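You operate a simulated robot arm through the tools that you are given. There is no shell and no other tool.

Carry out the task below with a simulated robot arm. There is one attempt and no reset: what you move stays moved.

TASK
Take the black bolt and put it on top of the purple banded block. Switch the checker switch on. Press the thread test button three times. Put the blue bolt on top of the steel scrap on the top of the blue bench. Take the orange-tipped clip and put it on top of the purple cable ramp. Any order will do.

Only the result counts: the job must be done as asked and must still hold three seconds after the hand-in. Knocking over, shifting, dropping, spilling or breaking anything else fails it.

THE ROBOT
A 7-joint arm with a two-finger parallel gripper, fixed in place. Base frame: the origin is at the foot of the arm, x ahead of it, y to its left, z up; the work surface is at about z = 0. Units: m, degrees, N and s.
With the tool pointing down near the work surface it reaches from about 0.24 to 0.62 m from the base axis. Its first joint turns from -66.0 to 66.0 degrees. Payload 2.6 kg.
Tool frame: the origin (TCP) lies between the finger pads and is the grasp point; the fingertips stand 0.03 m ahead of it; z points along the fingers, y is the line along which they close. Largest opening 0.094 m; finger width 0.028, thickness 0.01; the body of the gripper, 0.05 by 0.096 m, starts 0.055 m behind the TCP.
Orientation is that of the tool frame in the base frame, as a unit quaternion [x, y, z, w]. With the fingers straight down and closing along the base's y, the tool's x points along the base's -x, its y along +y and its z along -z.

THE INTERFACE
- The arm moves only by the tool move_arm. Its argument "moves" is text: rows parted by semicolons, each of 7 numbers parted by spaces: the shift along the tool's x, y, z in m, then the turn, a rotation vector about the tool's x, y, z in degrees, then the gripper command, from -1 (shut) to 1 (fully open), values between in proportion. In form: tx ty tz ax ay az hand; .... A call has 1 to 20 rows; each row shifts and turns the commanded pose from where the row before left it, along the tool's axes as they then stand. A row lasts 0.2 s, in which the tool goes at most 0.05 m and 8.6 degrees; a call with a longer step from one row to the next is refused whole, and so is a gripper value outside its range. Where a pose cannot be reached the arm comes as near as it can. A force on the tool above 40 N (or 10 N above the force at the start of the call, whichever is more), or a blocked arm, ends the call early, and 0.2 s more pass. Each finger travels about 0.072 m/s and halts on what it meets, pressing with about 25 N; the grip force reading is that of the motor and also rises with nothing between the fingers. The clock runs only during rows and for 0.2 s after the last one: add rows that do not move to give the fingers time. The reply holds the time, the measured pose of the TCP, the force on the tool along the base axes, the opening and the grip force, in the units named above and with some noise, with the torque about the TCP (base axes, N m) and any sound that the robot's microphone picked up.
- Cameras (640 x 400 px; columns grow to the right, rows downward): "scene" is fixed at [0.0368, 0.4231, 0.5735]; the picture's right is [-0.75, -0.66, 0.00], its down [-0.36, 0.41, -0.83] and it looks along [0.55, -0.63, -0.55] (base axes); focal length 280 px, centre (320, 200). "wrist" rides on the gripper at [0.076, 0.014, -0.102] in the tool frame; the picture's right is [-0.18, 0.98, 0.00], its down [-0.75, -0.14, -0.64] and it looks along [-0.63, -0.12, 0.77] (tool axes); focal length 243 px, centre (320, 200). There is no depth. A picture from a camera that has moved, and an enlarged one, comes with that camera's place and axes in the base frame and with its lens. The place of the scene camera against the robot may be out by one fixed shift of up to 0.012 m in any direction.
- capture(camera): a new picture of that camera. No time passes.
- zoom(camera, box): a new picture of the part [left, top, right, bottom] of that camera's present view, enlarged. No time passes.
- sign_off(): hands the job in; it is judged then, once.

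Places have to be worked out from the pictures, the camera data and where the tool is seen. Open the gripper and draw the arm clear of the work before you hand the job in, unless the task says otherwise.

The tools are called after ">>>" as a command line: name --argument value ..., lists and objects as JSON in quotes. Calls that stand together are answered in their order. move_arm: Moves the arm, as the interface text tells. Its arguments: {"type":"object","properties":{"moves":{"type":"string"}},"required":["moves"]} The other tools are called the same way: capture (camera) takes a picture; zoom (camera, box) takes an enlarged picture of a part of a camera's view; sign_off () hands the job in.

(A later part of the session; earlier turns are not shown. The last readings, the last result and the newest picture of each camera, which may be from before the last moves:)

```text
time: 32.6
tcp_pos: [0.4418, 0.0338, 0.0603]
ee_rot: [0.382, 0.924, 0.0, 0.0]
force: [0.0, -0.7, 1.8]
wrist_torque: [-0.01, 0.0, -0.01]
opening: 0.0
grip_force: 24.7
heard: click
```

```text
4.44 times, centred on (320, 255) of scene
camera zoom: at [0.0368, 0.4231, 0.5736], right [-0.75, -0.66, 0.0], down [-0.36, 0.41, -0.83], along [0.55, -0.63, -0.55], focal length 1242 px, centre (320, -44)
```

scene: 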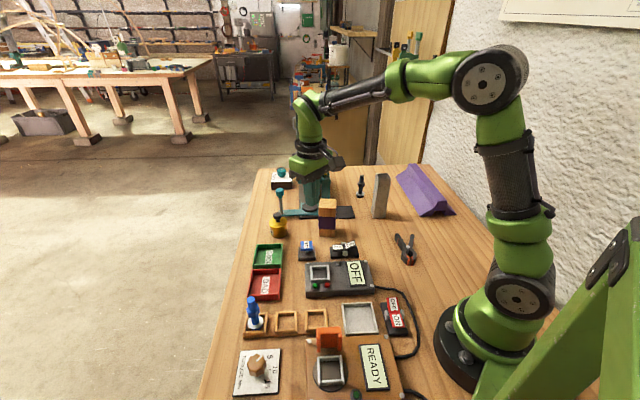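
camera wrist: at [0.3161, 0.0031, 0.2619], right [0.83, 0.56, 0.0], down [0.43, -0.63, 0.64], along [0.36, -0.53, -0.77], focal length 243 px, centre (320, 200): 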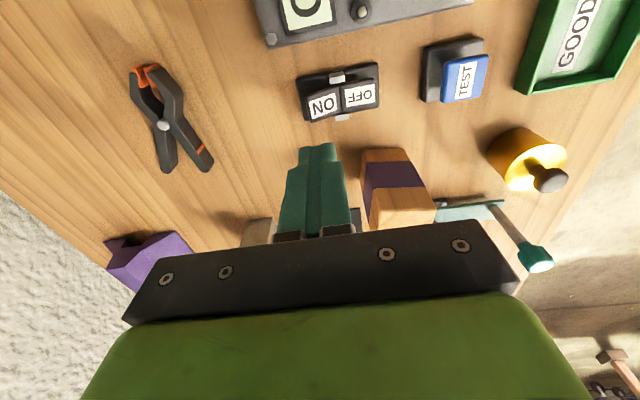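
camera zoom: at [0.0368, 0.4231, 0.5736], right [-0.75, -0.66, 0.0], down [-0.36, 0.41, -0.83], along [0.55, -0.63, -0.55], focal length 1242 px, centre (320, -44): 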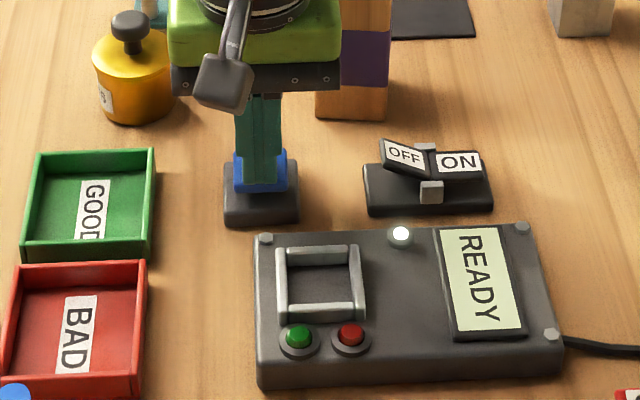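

Third click heard, so all three presses are done. Now I rise and travel to above the clip (pivot ≈(0.236, −0.177)), opening the gripper.

>>> move_arm --moves "0 0 -0.045 0 0 0 -1; 0 0 -0.045 0 0 0 -1; 0 0 -0.045 0 0 0 -1; 0 0 -0.045 0 0 0 -1; -0.0014 -0.042 0 0 0 0 1; -0.0014 -0.042 0 0 0 0 1; -0.0014 -0.042 0 0 0 0 1; -0.0014 -0.042 0 0 0 0 1; -0.0014 -0.042 0 0 0 0 1; -0.0014 -0.042 0 0 0 0 1; -0.0014 -0.042 0 0 0 0 1; 0 0 0 0 0 5.5 1; 0 0 0 0 0 5.5 1; 0 0 0 0 0 0 1"

>>> capture --camera "wrist"

>>> zoom --camera "wrist" --box '[220, 0, 420, 140]'

>>> capture --camera "scene"

>>> zoom --camera "scene" --box '[340, 150, 500, 280]'

```text
time: 35.6
tcp_pos: [0.2409, -0.1813, 0.241]
ee_rot: [0.47, 0.883, 0.001, 0.0]
force: [-0.5, 0.1, -0.2]
wrist_torque: [0.03, -0.01, 0.0]
opening: 0.0941
grip_force: 0.0
```

```text
taken
camera wrist: at [0.21, -0.1097, 0.3446], right [0.92, 0.4, 0.0], down [0.3, -0.7, 0.64], along [0.25, -0.59, -0.77], focal length 243 px, centre (320, 200)
```

wrist: 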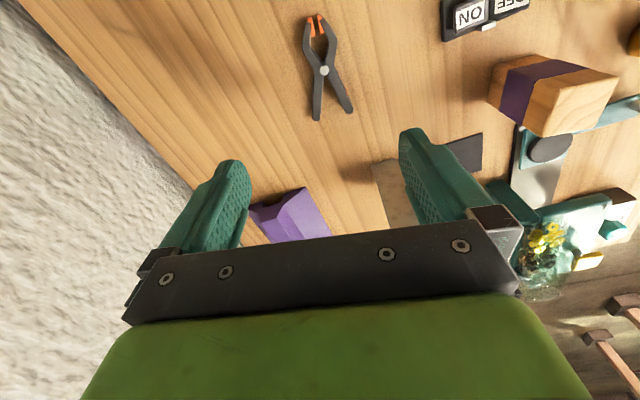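

```text
2.86 times, centred on (320, 70) of wrist
camera zoom: at [0.21, -0.1097, 0.3446], right [0.92, 0.4, 0.0], down [0.3, -0.7, 0.64], along [0.25, -0.59, -0.77], focal length 693 px, centre (320, 571)
```

zoom: 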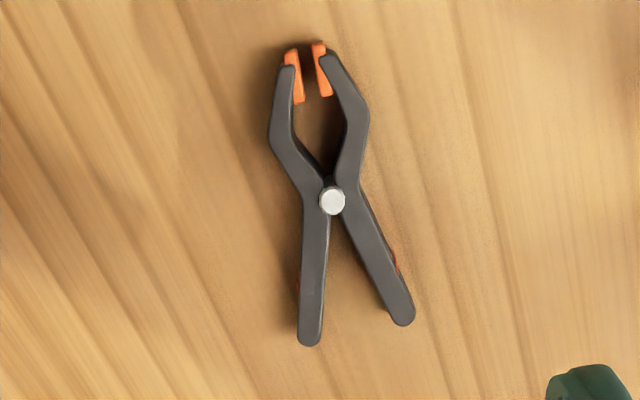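

```text
taken
```

scene: 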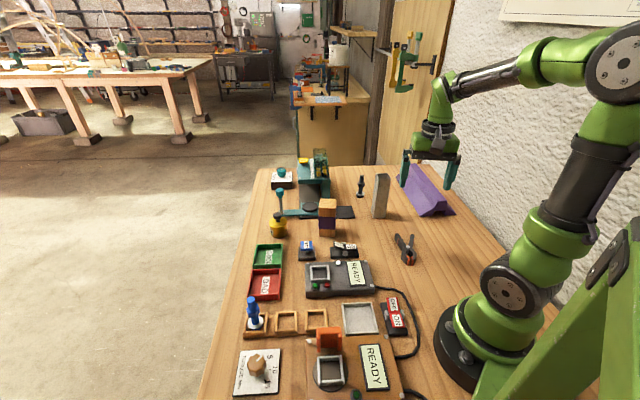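

```text
3.08 times, centred on (420, 215) of scene
camera zoom: at [0.0368, 0.4231, 0.5735], right [-0.75, -0.66, 0.0], down [-0.36, 0.41, -0.83], along [0.55, -0.63, -0.55], focal length 860 px, centre (12, 154)
```

zoom: 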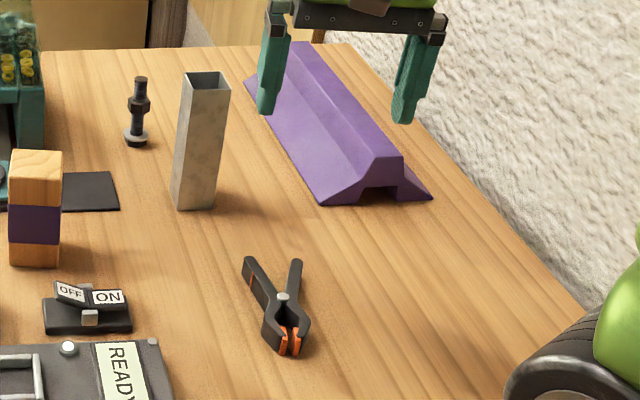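

Clip pivot is at ≈(0.242, −0.169), its axis aligned with my tool x. I descend to z≈0.09 over it and verify alignment.

>>> move_arm --moves "0.0045 0.0034 0.03 0 0 0 1; 0.0045 0.0034 0.03 0 0 0 1; 0 0 0.045 0 0 0 1; 0 0 0.045 0 0 0 1; 0 0 0 0 0 0 1"

>>> capture --camera "wrist"

```text
time: 36.8
tcp_pos: [0.2398, -0.1689, 0.09]
ee_rot: [0.47, 0.883, -0.001, 0.0]
force: [0.8, 0.3, -0.7]
wrist_torque: [-0.03, 0.01, -0.03]
opening: 0.0941
grip_force: 0.1
```

```text
taken
camera wrist: at [0.2096, -0.0981, 0.1927], right [0.92, 0.4, 0.0], down [0.3, -0.7, 0.64], along [0.25, -0.59, -0.77], focal length 243 px, centre (320, 200)
```

wrist: 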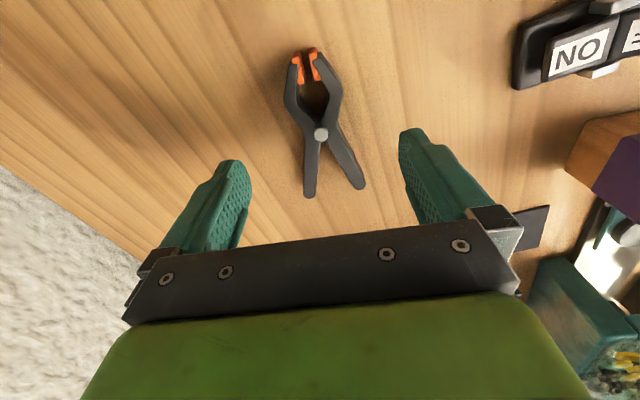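

Aligned with the pivot. I descend to z≈0.035 and close.

>>> move_arm --moves "0 0.002 0.03 0 0 0 1; 0 0 0.025 0 0 0 1; 0 0 0 0 0 0 1"

>>> capture --camera "wrist"

>>> zoom --camera "scene" --box '[340, 180, 500, 280]'

```text
time: 37.6
tcp_pos: [0.2418, -0.1681, 0.0348]
ee_rot: [0.47, 0.883, 0.0, 0.0]
force: [-0.3, -0.5, -0.2]
wrist_torque: [-0.01, -0.03, -0.04]
opening: 0.0941
grip_force: 0.0
```

```text
taken
camera wrist: at [0.2111, -0.097, 0.138], right [0.92, 0.4, 0.0], down [0.3, -0.7, 0.64], along [0.26, -0.59, -0.77], focal length 243 px, centre (320, 200)
```

wrist: 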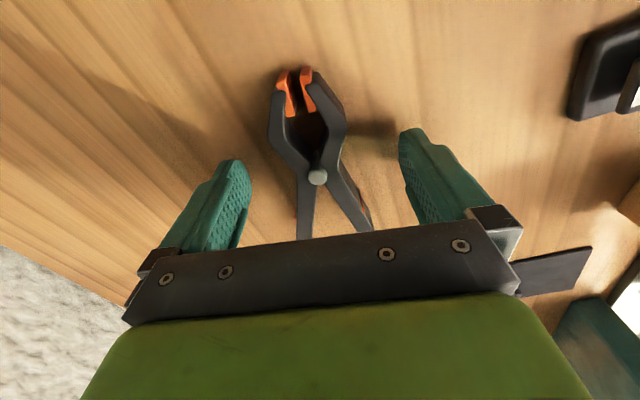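

```text
4.00 times, centred on (420, 230) of scene
camera zoom: at [0.0368, 0.4231, 0.5735], right [-0.75, -0.66, 0.0], down [-0.36, 0.41, -0.83], along [0.55, -0.63, -0.55], focal length 1118 px, centre (-80, 80)
```

zoom: 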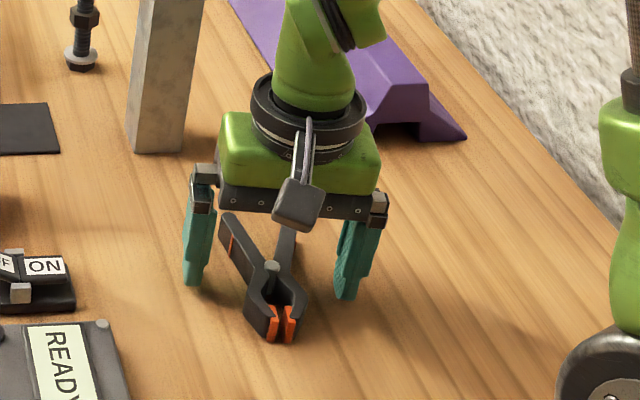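

Pivot sits between the fingers. I close the gripper.

>>> move_arm --moves "0 0 0 0 0 0 -1; 0 0 0 0 0 0 -1; 0 0 0 0 0 0 -1; 0 0 0 0 0 0 -1; 0 0 0 0 0 0 -1"

>>> capture --camera "wrist"

```text
time: 38.8
tcp_pos: [0.2422, -0.1681, 0.0347]
ee_rot: [0.469, 0.883, 0.0, 0.0]
force: [0.1, -1.1, -0.4]
wrist_torque: [-0.05, 0.0, -0.02]
opening: 0.033
grip_force: 24.3
```

```text
taken
camera wrist: at [0.2111, -0.0971, 0.1383], right [0.92, 0.4, 0.0], down [0.3, -0.7, 0.64], along [0.26, -0.59, -0.77], focal length 243 px, centre (320, 200)
```

wrist: 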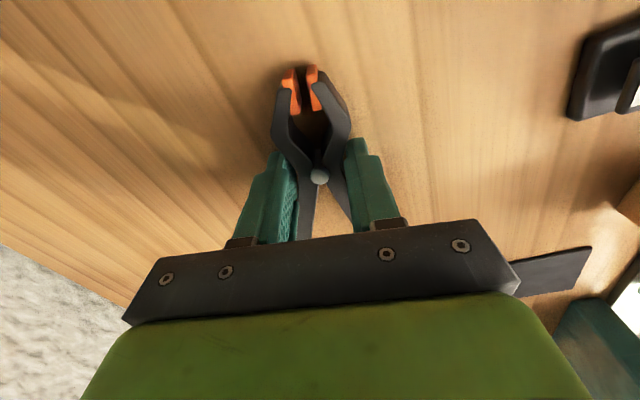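

Grasped at 33 mm opening. I lift straight up and check it holds, then look at the ramp.

>>> move_arm --moves "0 0 -0.02 0 0 0 -1; 0 0 -0.04 0 0 0 -1; 0 0 -0.045 0 0 0 -1; 0 0 -0.045 0 0 0 -1; 0 0 -0.045 0 0 0 -1; 0 0 0 0 0 0 -1"

>>> capture --camera "wrist"

>>> zoom --camera "scene" --box '[340, 110, 500, 240]'

```text
time: 40.2
tcp_pos: [0.242, -0.1687, 0.2298]
ee_rot: [0.469, 0.883, 0.0, 0.0]
force: [-0.2, -1.0, -0.8]
wrist_torque: [-0.01, 0.01, -0.01]
opening: 0.0326
grip_force: 25.2
```

```text
taken
camera wrist: at [0.2117, -0.0975, 0.3336], right [0.92, 0.4, 0.0], down [0.3, -0.7, 0.64], along [0.26, -0.59, -0.77], focal length 243 px, centre (320, 200)
```

wrist: 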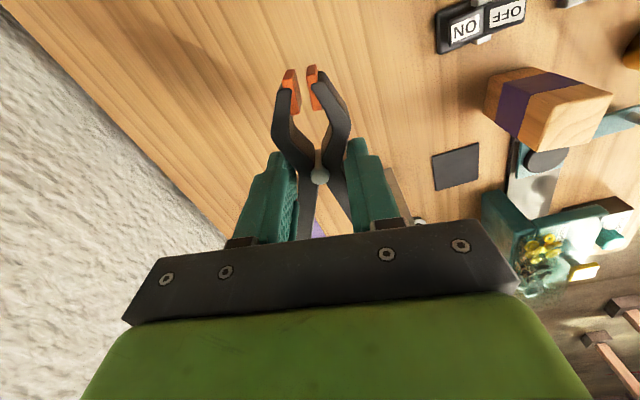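

```text
3.08 times, centred on (420, 175) of scene
camera zoom: at [0.0368, 0.4231, 0.5736], right [-0.75, -0.66, 0.0], down [-0.36, 0.41, -0.83], along [0.55, -0.63, -0.55], focal length 860 px, centre (12, 277)
```

zoom: 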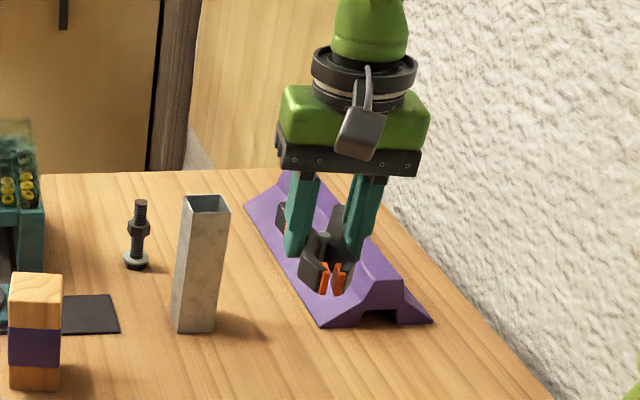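

Clip is held. The ramp's ridge runs along (0.72, −0.69) from near-end (0.243, −0.404) with top at h≈0.05, so I yaw −12° and go above (0.297, −0.456), staying high past the tall steel tube.

>>> move_arm --moves "0 0 0 0 0 -6 -1; 0 0 0 0 0 -6 -1; -0.0341 -0.024 0 0 0 0 -1; -0.0341 -0.024 0 0 0 0 -1; -0.0341 -0.024 0 0 0 0 -1; -0.0341 -0.024 0 0 0 0 -1; -0.0341 -0.024 0 0 0 0 -1; -0.0341 -0.024 0 0 0 0 -1; -0.0341 -0.024 0 0 0 0 -1; 0 0 0 0 0 0 -1"

>>> capture --camera "wrist"

>>> zoom --camera "wrist" --box '[200, 0, 440, 160]'

>>> zoom --camera "scene" --box '[340, 110, 500, 240]'

```text
time: 42.4
tcp_pos: [0.2986, -0.4544, 0.2315]
ee_rot: [0.375, 0.927, 0.001, 0.0]
force: [1.0, 0.2, -1.0]
wrist_torque: [-0.04, -0.01, 0.01]
opening: 0.0325
grip_force: 25.4
```

```text
taken
camera wrist: at [0.2532, -0.3911, 0.3361], right [0.81, 0.58, 0.0], down [0.44, -0.63, 0.64], along [0.37, -0.52, -0.77], focal length 243 px, centre (320, 200)
```

wrist: 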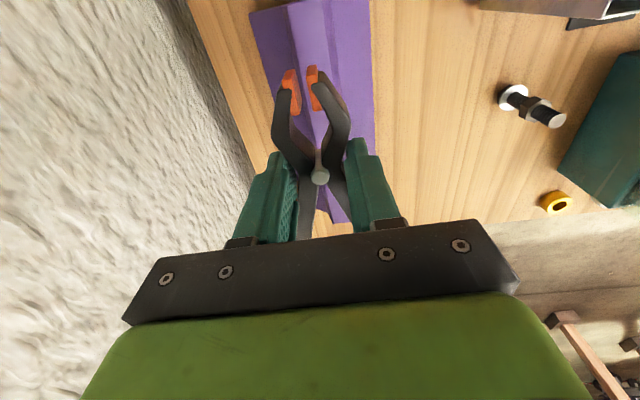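

```text
2.50 times, centred on (320, 80) of wrist
camera zoom: at [0.2532, -0.3911, 0.3361], right [0.81, 0.58, 0.0], down [0.44, -0.63, 0.64], along [0.37, -0.52, -0.77], focal length 606 px, centre (320, 500)
```

zoom: 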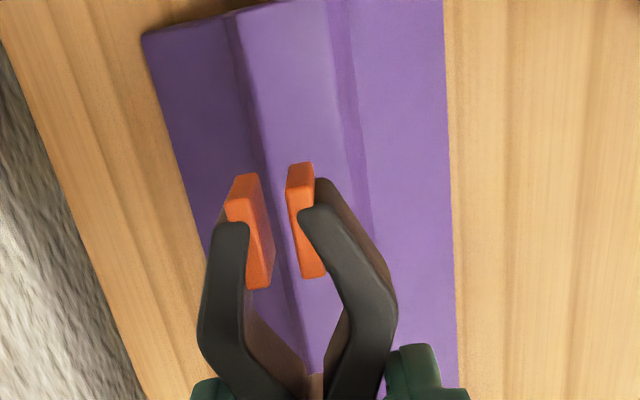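

```text
3.08 times, centred on (420, 175) of scene
camera zoom: at [0.0368, 0.4231, 0.5736], right [-0.75, -0.66, 0.0], down [-0.36, 0.41, -0.83], along [0.55, -0.63, -0.55], focal length 860 px, centre (12, 277)
```

zoom: 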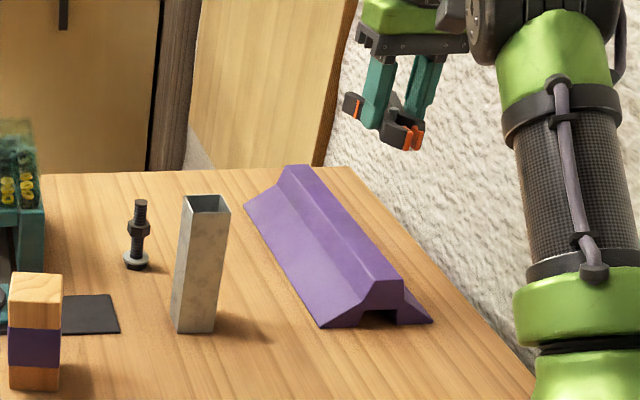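

The clip is aligned over the ridge centre line (top at z≈0.046). I descend to just above the ridge.

>>> move_arm --moves "0 0 0.034 0 0 0 -1; 0 0 0.034 0 0 0 -1; 0 0 0.034 0 0 0 -1; 0 0 0.034 0 0 0 -1; 0 0 0 0 0 0 -1"

>>> zoom --camera "scene" --box '[360, 130, 480, 230]'

>>> capture --camera "wrist"

```text
time: 43.6
tcp_pos: [0.2975, -0.4568, 0.0963]
ee_rot: [0.375, 0.927, -0.001, 0.001]
force: [-2.0, 4.6, 13.6]
wrist_torque: [0.53, 0.5, -0.02]
opening: 0.0327
grip_force: 24.7
```

```text
4.00 times, centred on (420, 180) of scene
camera zoom: at [0.0368, 0.4232, 0.5735], right [-0.75, -0.66, 0.0], down [-0.36, 0.41, -0.84], along [0.55, -0.63, -0.55], focal length 1118 px, centre (-80, 280)
```

zoom: 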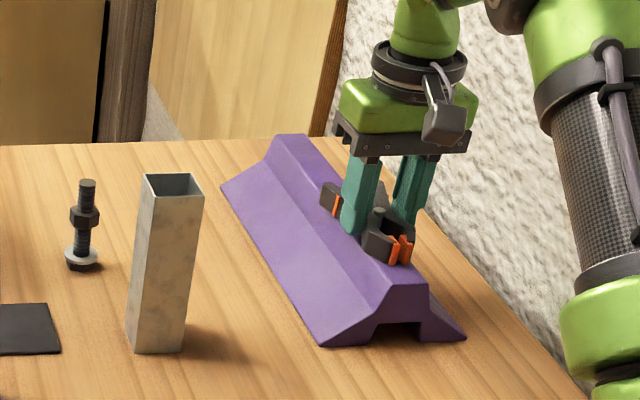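

```text
taken
camera wrist: at [0.2522, -0.3924, 0.1996], right [0.82, 0.58, 0.0], down [0.44, -0.62, 0.64], along [0.37, -0.53, -0.77], focal length 243 px, centre (320, 200)
```

wrist: 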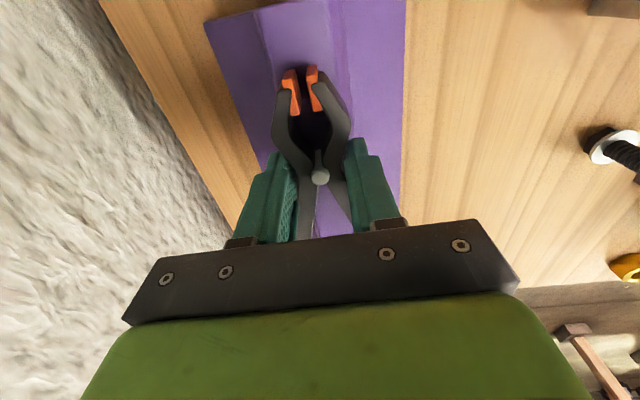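

Contact is already made (13.6 N up, centred toward the jaws), so the ridge top is at z≈0.06. I ease up slightly to lower the pressure and read the force.

>>> move_arm --moves "0 0 -0.001 0 0 0 -1; 0 0 0 0 0 0 -1"

>>> zoom --camera "scene" --box '[380, 150, 460, 220]'

```text
time: 44.2
tcp_pos: [0.2968, -0.456, 0.0954]
ee_rot: [0.373, 0.928, 0.0, 0.0]
force: [0.7, -0.7, 11.6]
wrist_torque: [0.25, 0.24, 0.02]
opening: 0.0326
grip_force: 25.2
```

```text
5.71 times, centred on (420, 185) of scene
camera zoom: at [0.0368, 0.4232, 0.5735], right [-0.75, -0.66, 0.0], down [-0.36, 0.41, -0.84], along [0.55, -0.63, -0.55], focal length 1597 px, centre (-251, 286)
```

zoom: 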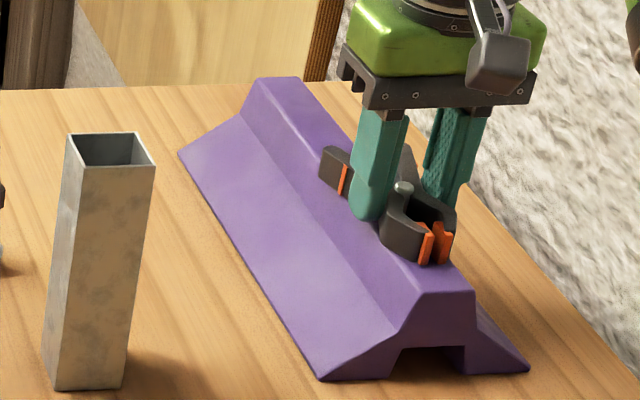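

The clip rests flat on the ridge. I ease 1 mm more and open the gripper gradually.

>>> move_arm --moves "0 0 -0.001 0 0 0 -1; 0 0 0 0 0 0 -0.2; 0 0 0 0 0 0 0; 0 0 0 0 0 0 0.3; 0 0 0 0 0 0 0.6; 0 0 0 0 0 0 0.6"

>>> zoom --camera "scene" --box '[380, 150, 460, 220]'

>>> capture --camera "wrist"

```text
time: 45.6
tcp_pos: [0.2962, -0.4552, 0.0959]
ee_rot: [0.375, 0.927, -0.001, 0.0]
force: [0.1, 0.1, 0.4]
wrist_torque: [-0.01, 0.0, -0.01]
opening: 0.0752
grip_force: 0.1
```

```text
5.71 times, centred on (420, 185) of scene
camera zoom: at [0.0368, 0.4231, 0.5735], right [-0.75, -0.66, 0.0], down [-0.36, 0.41, -0.83], along [0.55, -0.63, -0.55], focal length 1597 px, centre (-251, 286)
```

zoom: 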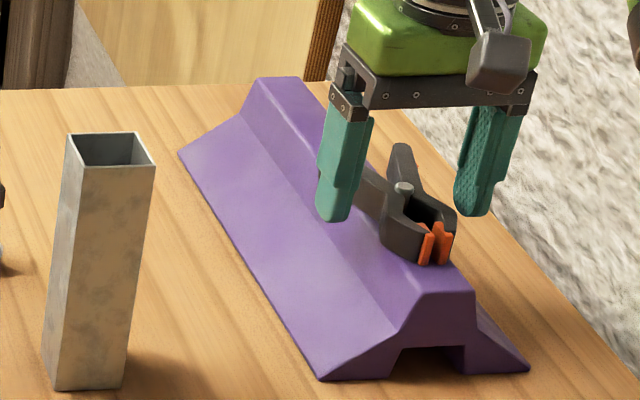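

```text
taken
camera wrist: at [0.2519, -0.3919, 0.2002], right [0.81, 0.58, 0.0], down [0.44, -0.62, 0.64], along [0.37, -0.52, -0.77], focal length 243 px, centre (320, 200)
```

wrist: 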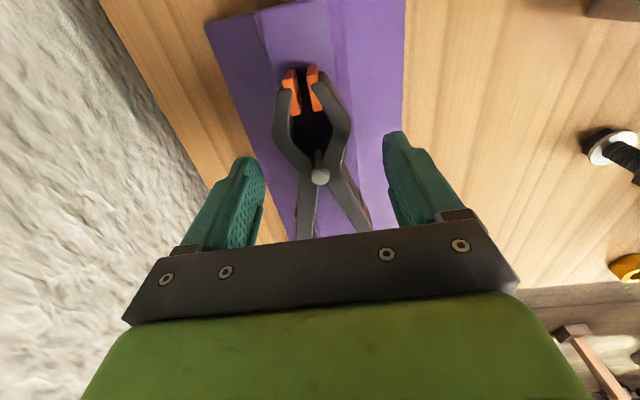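

The clip is resting stably on the ridge. I rise straight up and travel at z≈0.29 to near the black bolt (≈(0.512, −0.327)) for a close view.

>>> move_arm --moves "0 0 -0.04 0 0 0 0.6; 0 0 -0.05 0 0 0 0.6; 0 0 -0.05 0 0 0 1; 0 0 -0.05 0 0 0 1; -0.004 0.04 0 0 0 0 1; -0.004 0.04 0 0 0 0 1; -0.004 0.04 0 0 0 0 1; -0.004 0.04 0 0 0 0 1; -0.004 0.04 0 0 0 0 1; -0.004 0.039 0 0 0 0 1; 0 0 0 0 0 0 1"

>>> capture --camera "wrist"

>>> zoom --camera "wrist" --box '[200, 0, 440, 160]'

>>> capture --camera "scene"

```text
time: 48.0
tcp_pos: [0.4744, -0.3001, 0.2832]
ee_rot: [0.374, 0.927, 0.0, 0.0]
force: [0.7, 0.1, -0.2]
wrist_torque: [-0.01, -0.01, 0.01]
opening: 0.0941
grip_force: 0.0
out of reach, approached as far as the arm can: row 10
```

```text
taken
camera wrist: at [0.4299, -0.2361, 0.3887], right [0.82, 0.58, 0.0], down [0.44, -0.62, 0.64], along [0.37, -0.52, -0.77], focal length 243 px, centre (320, 200)
```

wrist: 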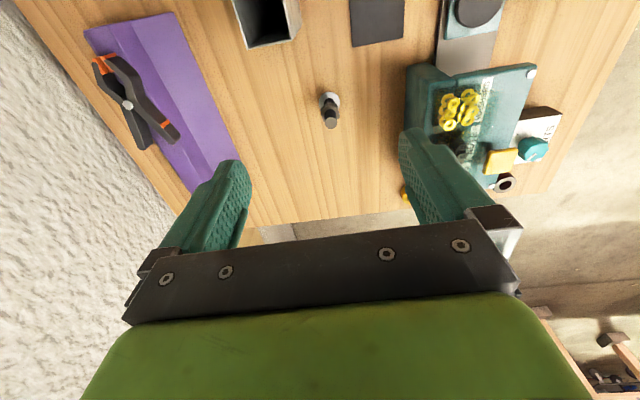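

```text
2.50 times, centred on (320, 80) of wrist
camera zoom: at [0.4299, -0.2361, 0.3887], right [0.82, 0.58, 0.0], down [0.44, -0.62, 0.64], along [0.37, -0.52, -0.77], focal length 606 px, centre (320, 500)
```

zoom: 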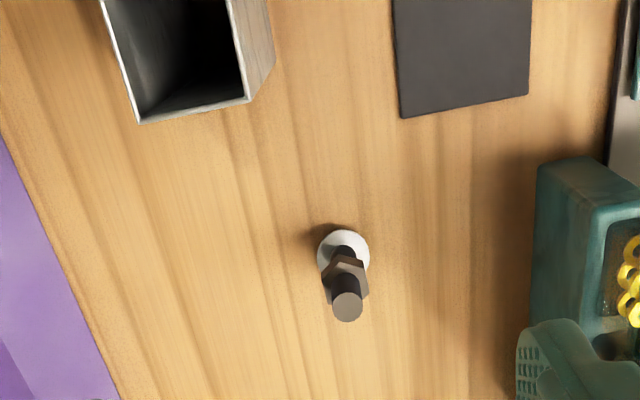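

```text
taken
```

scene: 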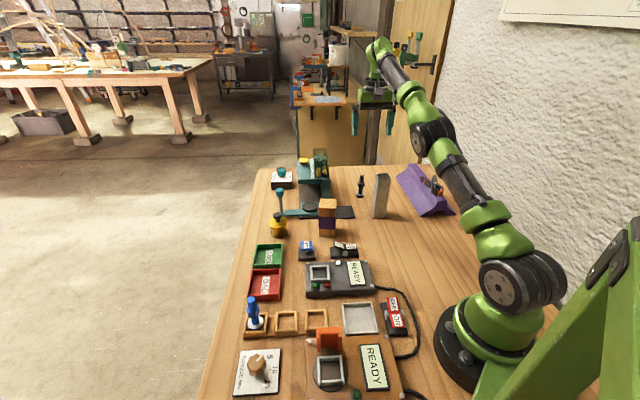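

Bolt stands at ≈(0.513, −0.328), top z≈0.087, ~9 cm clear of the dispenser. I narrow the opening, descend here to z≈0.135, then slide outward over it.

>>> move_arm --moves "0 0 0.03 0 0 0 0.1; 0 0 0.04 0 0 0 0.1; 0 0 0.04 0 0 0 0.1; 0 0 0.038 0 0 0 0.1; 0 0 0 0 0 0 0.1"

>>> capture --camera "wrist"

>>> zoom --camera "scene" --box '[280, 120, 440, 230]'

```text
time: 49.2
tcp_pos: [0.4737, -0.2993, 0.135]
ee_rot: [0.375, 0.927, 0.0, 0.0]
force: [0.9, 1.1, 0.0]
wrist_torque: [0.02, -0.01, 0.04]
opening: 0.0515
grip_force: 0.0
```

```text
taken
camera wrist: at [0.4292, -0.2374, 0.2392], right [0.82, 0.58, 0.0], down [0.44, -0.63, 0.64], along [0.37, -0.52, -0.77], focal length 243 px, centre (320, 200)
```

wrist: 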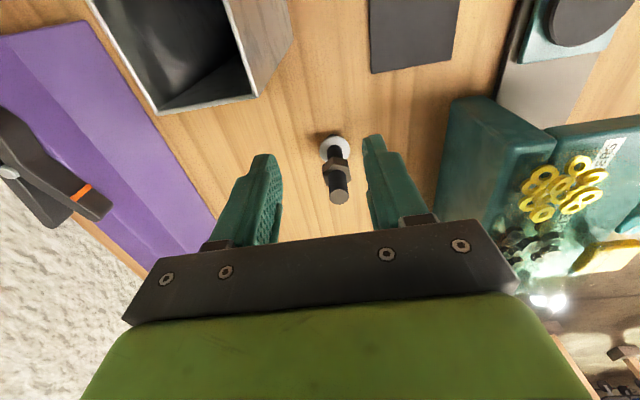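

```text
3.64 times, centred on (360, 175) of scene
camera zoom: at [0.0368, 0.4231, 0.5735], right [-0.75, -0.66, 0.0], down [-0.36, 0.41, -0.83], along [0.55, -0.63, -0.55], focal length 1016 px, centre (174, 291)
```

zoom: 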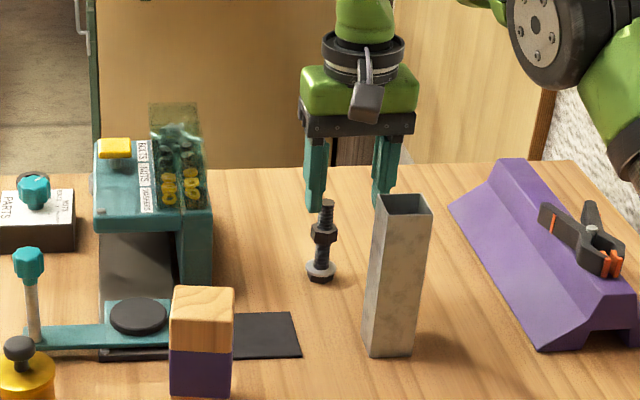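

Bolt confirmed at (0.512, −0.328). I slide out over it at z=0.135 and then lower to z≈0.067.

>>> move_arm --moves "-0.0237 0.003 0 0 0 0 0.1; -0.0238 0.003 0 0 0 0 0.1; 0 0 0 0 0 0 0.1"

>>> capture --camera "wrist"

```text
time: 50.0
tcp_pos: [0.5127, -0.3288, 0.1348]
ee_rot: [0.374, 0.927, -0.001, 0.0]
force: [0.2, -0.8, -0.5]
wrist_torque: [0.0, -0.01, -0.01]
opening: 0.0516
grip_force: 0.0
```

```text
taken
camera wrist: at [0.4673, -0.2655, 0.239], right [0.81, 0.58, 0.0], down [0.44, -0.63, 0.64], along [0.37, -0.52, -0.77], focal length 243 px, centre (320, 200)
```

wrist: 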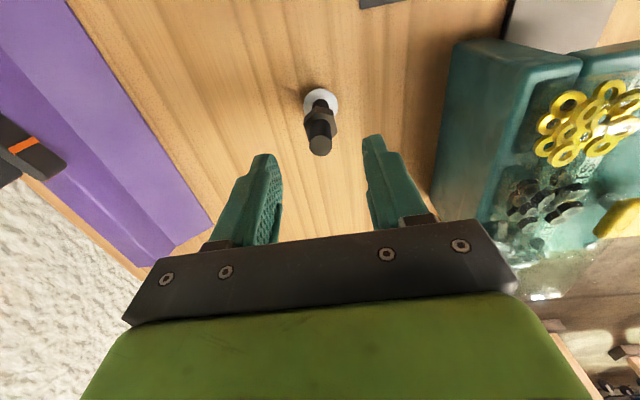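

Centred over the bolt. I descend and check before closing.

>>> move_arm --moves "0 0 0.03 0 0 0 0.1; 0 0 0.025 0 0 0 0.1; 0 0 0.012 0 0 0 0.1; 0 0 0 0 0 0 0.1"

>>> capture --camera "wrist"

>>> zoom --camera "scene" --box '[300, 120, 440, 230]'

```text
time: 51.0
tcp_pos: [0.5135, -0.3293, 0.069]
ee_rot: [0.375, 0.927, 0.0, 0.0]
force: [0.7, 0.9, 0.1]
wrist_torque: [0.01, 0.01, -0.01]
opening: 0.0517
grip_force: 0.0
```

```text
taken
camera wrist: at [0.4692, -0.2661, 0.1718], right [0.81, 0.58, 0.0], down [0.44, -0.62, 0.64], along [0.37, -0.52, -0.77], focal length 243 px, centre (320, 200)
```

wrist: 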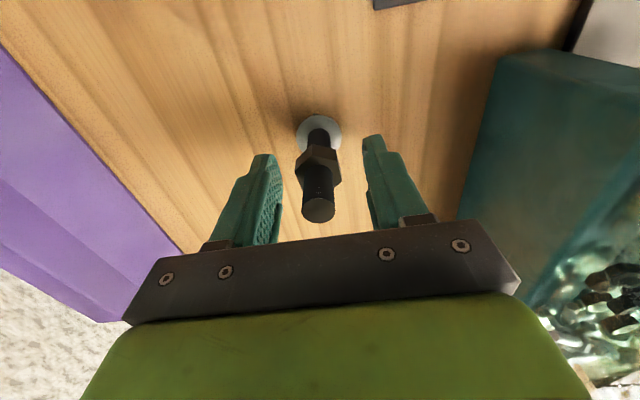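

```text
3.64 times, centred on (370, 175) of scene
camera zoom: at [0.0368, 0.4231, 0.5735], right [-0.75, -0.66, 0.0], down [-0.36, 0.41, -0.83], along [0.55, -0.63, -0.55], focal length 1016 px, centre (138, 291)
```

zoom: 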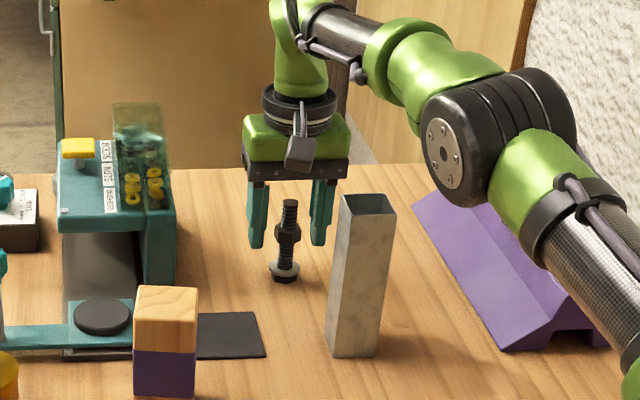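

The nut sits between the pad tips. I lower 4 mm more and close.

>>> move_arm --moves "0 0 0.004 0 0 0 0.1; 0 0 0 0 0 0 -1; 0 0 0 0 0 0 -1; 0 0 0 0 0 0 -1; 0 0 0 0 0 0 -1"

>>> capture --camera "wrist"

```text
time: 52.2
tcp_pos: [0.5145, -0.3299, 0.0641]
ee_rot: [0.374, 0.927, 0.0, 0.0]
force: [-1.3, -0.8, 0.8]
wrist_torque: [-0.06, 0.0, 0.03]
opening: 0.0266
grip_force: 24.7
```

```text
taken
camera wrist: at [0.4691, -0.2666, 0.1681], right [0.81, 0.58, 0.0], down [0.44, -0.62, 0.64], along [0.37, -0.52, -0.77], focal length 243 px, centre (320, 200)
```

wrist: 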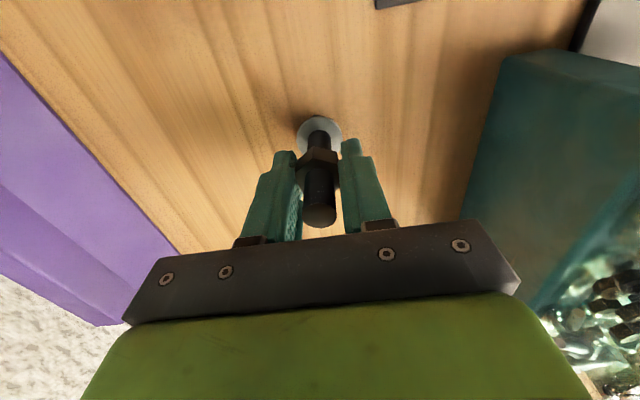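

Bolt gripped at the nut. I lift straight up to z≈0.13, then retract inward while rising, keeping clear of the tube.

>>> move_arm --moves "0 0 -0.02 0 0 0 -1; 0 0 -0.025 0 0 0 -1; 0 0 -0.023 0 0 0 -1; 0.0237 -0.003 -0.005 0 0 0 -1; 0.0238 -0.003 -0.01 0 0 0 -1; 0 0 -0.04 0 0 0 -1; 0 0 -0.045 0 0 0 -1; 0 0 0 0 0 0 -1"

>>> capture --camera "wrist"

>>> capture --camera "scene"

```text
time: 54.0
tcp_pos: [0.4767, -0.302, 0.2313]
ee_rot: [0.375, 0.927, -0.001, 0.0]
force: [-0.8, -0.6, -1.4]
wrist_torque: [0.0, 0.02, -0.01]
opening: 0.0268
grip_force: 24.6
```

```text
taken
camera wrist: at [0.4316, -0.2387, 0.3355], right [0.81, 0.58, 0.0], down [0.44, -0.62, 0.64], along [0.37, -0.52, -0.77], focal length 243 px, centre (320, 200)
```

wrist: 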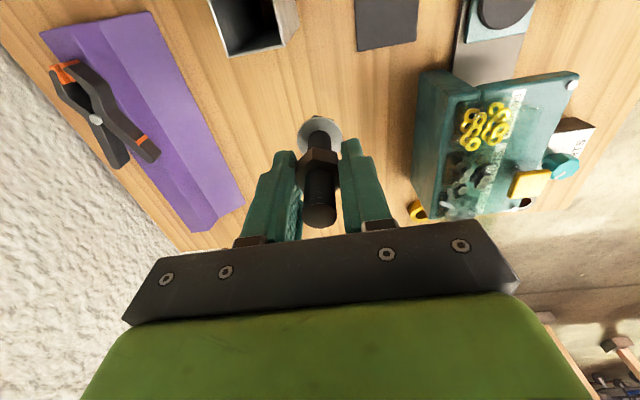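

```text
taken
```

scene: 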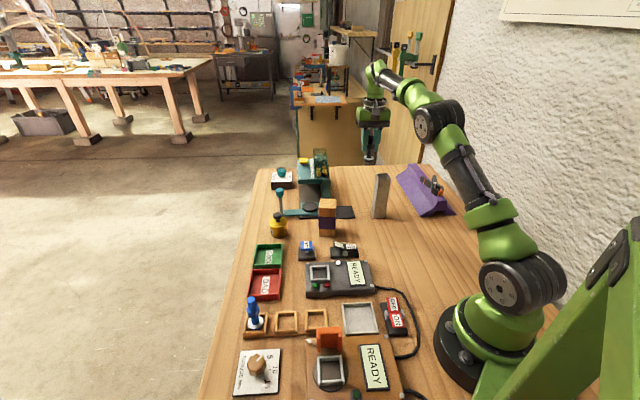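

Bolt is held upright. I rise and move above the purple-banded block (≈(0.464, −0.084)).

>>> move_arm --moves "0 0 -0.04 0 0 0 -1; 0.0321 0.0296 0 0 0 0 -1; 0.0321 0.0296 0 0 0 0 -1; 0.0321 0.0296 0 0 0 0 -1; 0.0321 0.0296 0 0 0 0 -1; 0.0321 0.0296 0 0 0 0 -1; 0 0 0 0 0 0 -1"

>>> capture --camera "wrist"

>>> zoom --camera "wrist" --box '[220, 20, 420, 160]'

>>> zoom --camera "scene" --box '[260, 100, 400, 250]'

```text
time: 55.6
tcp_pos: [0.4622, -0.0825, 0.2718]
ee_rot: [0.375, 0.927, 0.0, 0.0]
force: [0.7, 0.7, -1.3]
wrist_torque: [-0.01, -0.01, 0.02]
opening: 0.0264
grip_force: 24.9
```

```text
taken
camera wrist: at [0.4184, -0.0195, 0.3762], right [0.82, 0.58, 0.0], down [0.44, -0.62, 0.64], along [0.37, -0.52, -0.77], focal length 243 px, centre (320, 200)
```

wrist: 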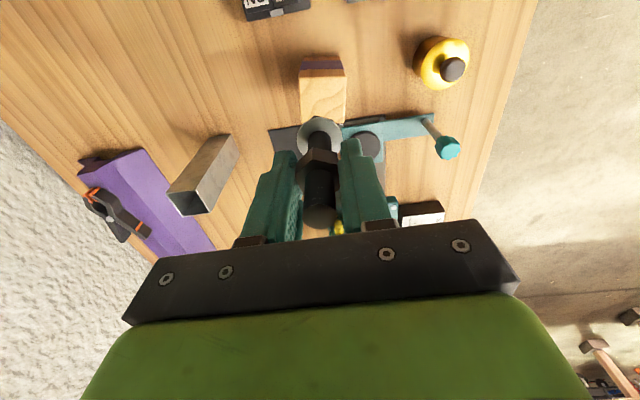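

```text
2.86 times, centred on (320, 90) of wrist
camera zoom: at [0.4184, -0.0195, 0.3762], right [0.82, 0.58, 0.0], down [0.44, -0.62, 0.64], along [0.37, -0.52, -0.77], focal length 693 px, centre (320, 514)
```

zoom: 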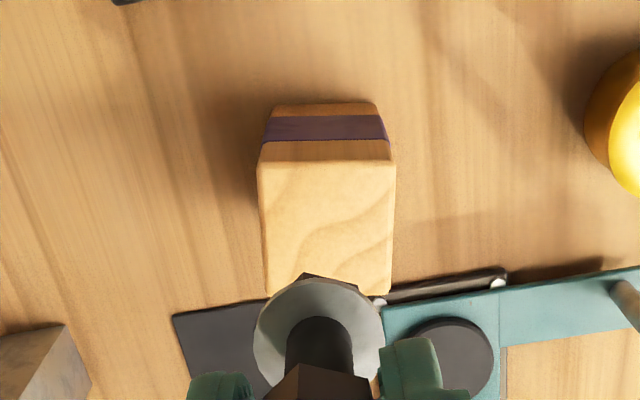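

```text
2.67 times, centred on (330, 175) of scene
camera zoom: at [0.0368, 0.4231, 0.5735], right [-0.75, -0.66, 0.0], down [-0.36, 0.41, -0.83], along [0.55, -0.63, -0.55], focal length 745 px, centre (293, 267)
```

zoom: 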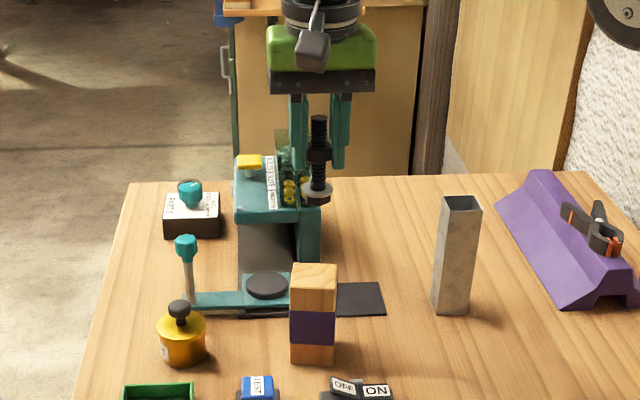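

Block top is ≈49 mm square, centre (0.470, −0.0875), height ≈0.105. I shift and descend so the bolt head is about 1 cm above it.

>>> move_arm --moves "-0.0091 0.0018 0 0 0 0 -1; 0 0 0.04 0 0 0 -1; 0 0 0.04 0 0 0 -1; 0 0 0 0 0 0 -1"

>>> capture --camera "wrist"

>>> zoom --camera "scene" --box '[280, 150, 380, 250]'

>>> zoom --camera "wrist" --box '[250, 80, 390, 180]'

```text
time: 56.6
tcp_pos: [0.4694, -0.0873, 0.1929]
ee_rot: [0.374, 0.927, 0.0, 0.0]
force: [0.1, -0.5, -1.0]
wrist_torque: [0.02, -0.03, 0.05]
opening: 0.0264
grip_force: 25.0
```

```text
taken
camera wrist: at [0.4237, -0.0236, 0.2962], right [0.82, 0.58, 0.0], down [0.44, -0.62, 0.64], along [0.37, -0.52, -0.77], focal length 243 px, centre (320, 200)
```

wrist: 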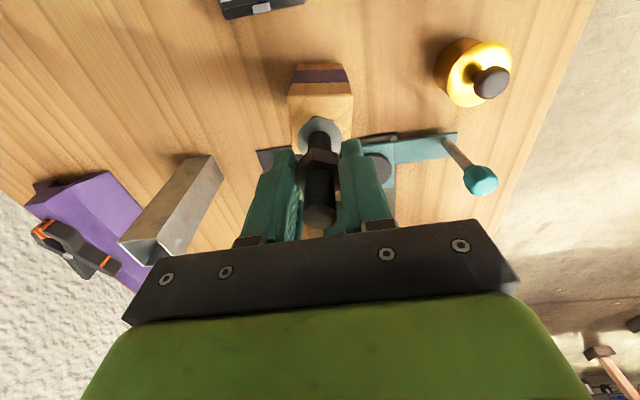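

```text
4.00 times, centred on (330, 200) of scene
camera zoom: at [0.0368, 0.4231, 0.5736], right [-0.75, -0.66, 0.0], down [-0.36, 0.41, -0.83], along [0.55, -0.63, -0.55], focal length 1118 px, centre (280, 200)
```

zoom: 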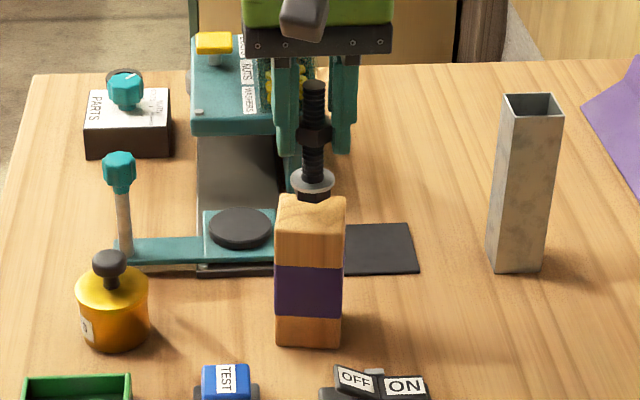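

```text
4.00 times, centred on (320, 130) of wrist
camera zoom: at [0.4237, -0.0236, 0.2962], right [0.82, 0.58, 0.0], down [0.44, -0.62, 0.64], along [0.37, -0.52, -0.77], focal length 970 px, centre (320, 480)
```

zoom: 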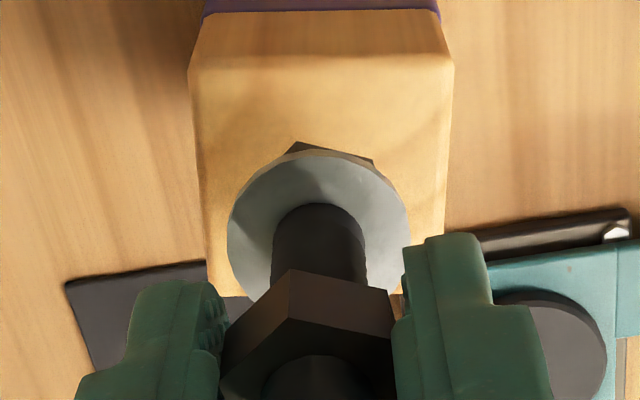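

Aligned laterally. I descend the remaining ~2 cm, slowly at the end.

>>> move_arm --moves "0 0 0.01 0 0 0 -1; 0 0 0.005 0 0 0 -1; 0 0 0.003 0 0 0 -1; 0 0 0 0 0 0 -1"

>>> zoom --camera "scene" --box '[280, 150, 380, 250]'

>>> zoom --camera "wrist" --box '[250, 80, 390, 180]'

```text
time: 57.6
tcp_pos: [0.4695, -0.0871, 0.1754]
ee_rot: [0.374, 0.927, 0.001, 0.0]
force: [-0.9, -0.4, 0.8]
wrist_torque: [0.04, 0.07, -0.02]
opening: 0.0266
grip_force: 25.2
```

```text
4.00 times, centred on (330, 200) of scene
camera zoom: at [0.0368, 0.4231, 0.5735], right [-0.75, -0.66, 0.0], down [-0.36, 0.41, -0.83], along [0.55, -0.63, -0.55], focal length 1118 px, centre (280, 200)
```

zoom: 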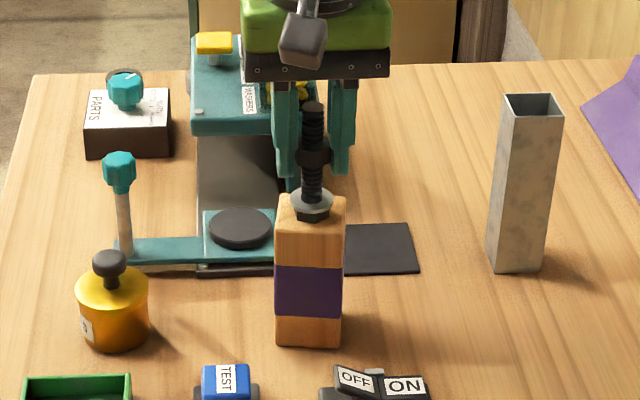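

```text
4.00 times, centred on (320, 130) of wrist
camera zoom: at [0.4248, -0.0243, 0.2783], right [0.82, 0.58, 0.0], down [0.44, -0.62, 0.64], along [0.37, -0.52, -0.77], focal length 970 px, centre (320, 480)
```

zoom: 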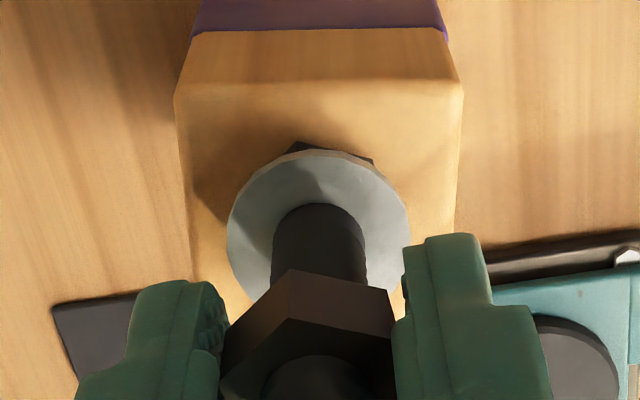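

Near contact. I lower 2 mm at a time.

>>> move_arm --moves "0 0 0.002 0 0 0 -1; 0 0 0 0 0 0 -1"

>>> move_arm --moves "0 0 0.002 0 0 0 -1; 0 0 0 0 0 0 -1"

```text
time: 58.2
tcp_pos: [0.4704, -0.0878, 0.1742]
ee_rot: [0.375, 0.927, 0.0, 0.002]
force: [-7.9, 1.1, 19.3]
wrist_torque: [0.17, 0.51, -0.01]
opening: 0.0264
grip_force: 25.0
```

```text
time: 58.8
tcp_pos: [0.4694, -0.0868, 0.1713]
ee_rot: [0.374, 0.927, 0.0, 0.002]
force: [-5.2, 1.3, 25.8]
wrist_torque: [0.16, 0.37, -0.02]
opening: 0.0265
grip_force: 24.8
```

Contact made (now pressing ~25 N). I back off 2 mm to relieve it and look.

>>> move_arm --moves "0 0 -0.002 0 0 0 -1; 0 0 0 0 0 0 -1"

>>> zoom --camera "scene" --box '[280, 150, 380, 250]'

>>> zoom --camera "wrist" --box '[250, 80, 390, 180]'

```text
time: 59.4
tcp_pos: [0.47, -0.0882, 0.1705]
ee_rot: [0.374, 0.927, 0.0, 0.0]
force: [3.9, -0.4, 6.3]
wrist_torque: [-0.09, -0.28, 0.0]
opening: 0.0265
grip_force: 25.5
```

```text
4.00 times, centred on (330, 200) of scene
camera zoom: at [0.0368, 0.4231, 0.5735], right [-0.75, -0.66, 0.0], down [-0.36, 0.41, -0.83], along [0.55, -0.63, -0.55], focal length 1118 px, centre (280, 200)
```

zoom: 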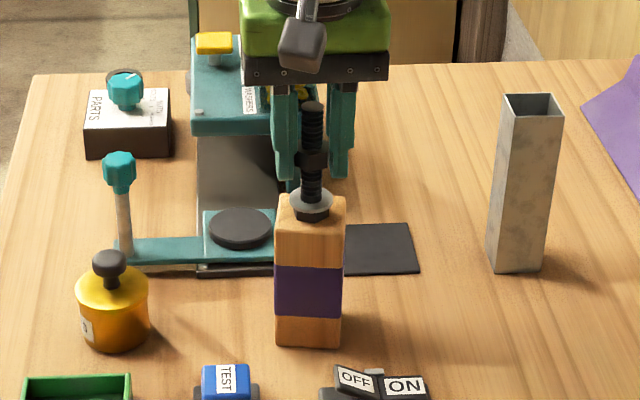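

```text
4.00 times, centred on (320, 130) of wrist
camera zoom: at [0.4256, -0.0244, 0.2755], right [0.81, 0.58, 0.0], down [0.45, -0.62, 0.64], along [0.37, -0.52, -0.77], focal length 970 px, centre (320, 480)
```

zoom: 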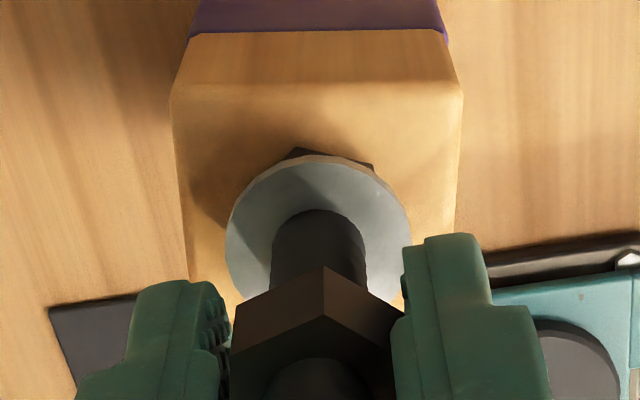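

Bolt is upright and seated. I open gently and check that it stands.

>>> move_arm --moves "0 0 -0.0005 0 0 0 -0.4; 0 0 0 0 0 0 -0.3; 0 0 0 0 0 0 -0.1; 0 0 0 0 0 0 0.1; 0 0 0 0 0 0 0.2; 0 0 0 0 0 0 0.2"

>>> zoom --camera "scene" --box '[280, 150, 380, 250]'

>>> zoom --camera "wrist" --box '[250, 80, 390, 240]'

```text
time: 60.8
tcp_pos: [0.4699, -0.0876, 0.1731]
ee_rot: [0.375, 0.927, 0.0, 0.0]
force: [-0.2, -0.5, 0.2]
wrist_torque: [-0.04, -0.01, 0.01]
opening: 0.0561
grip_force: 0.0
```

```text
4.00 times, centred on (330, 200) of scene
camera zoom: at [0.0368, 0.4231, 0.5735], right [-0.75, -0.66, 0.0], down [-0.36, 0.41, -0.83], along [0.55, -0.63, -0.55], focal length 1118 px, centre (280, 200)
```

zoom: 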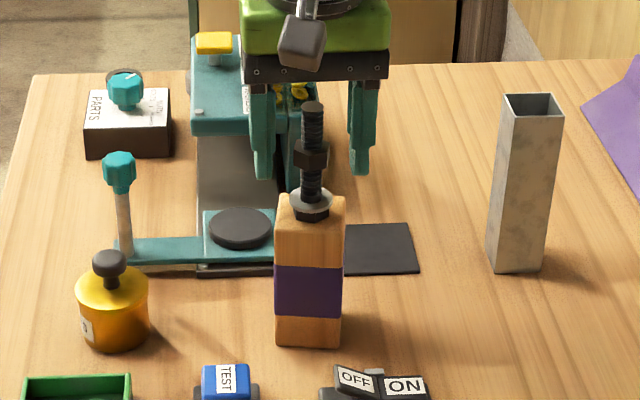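

```text
2.50 times, centred on (320, 160) of wrist
camera zoom: at [0.4256, -0.0243, 0.2768], right [0.81, 0.58, 0.0], down [0.44, -0.62, 0.64], along [0.37, -0.52, -0.77], focal length 606 px, centre (320, 300)
```

zoom: 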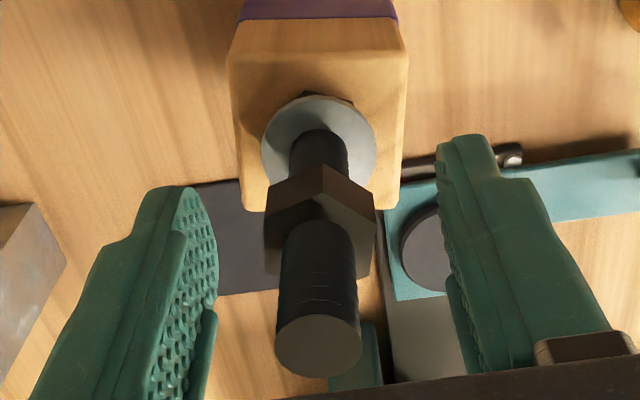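

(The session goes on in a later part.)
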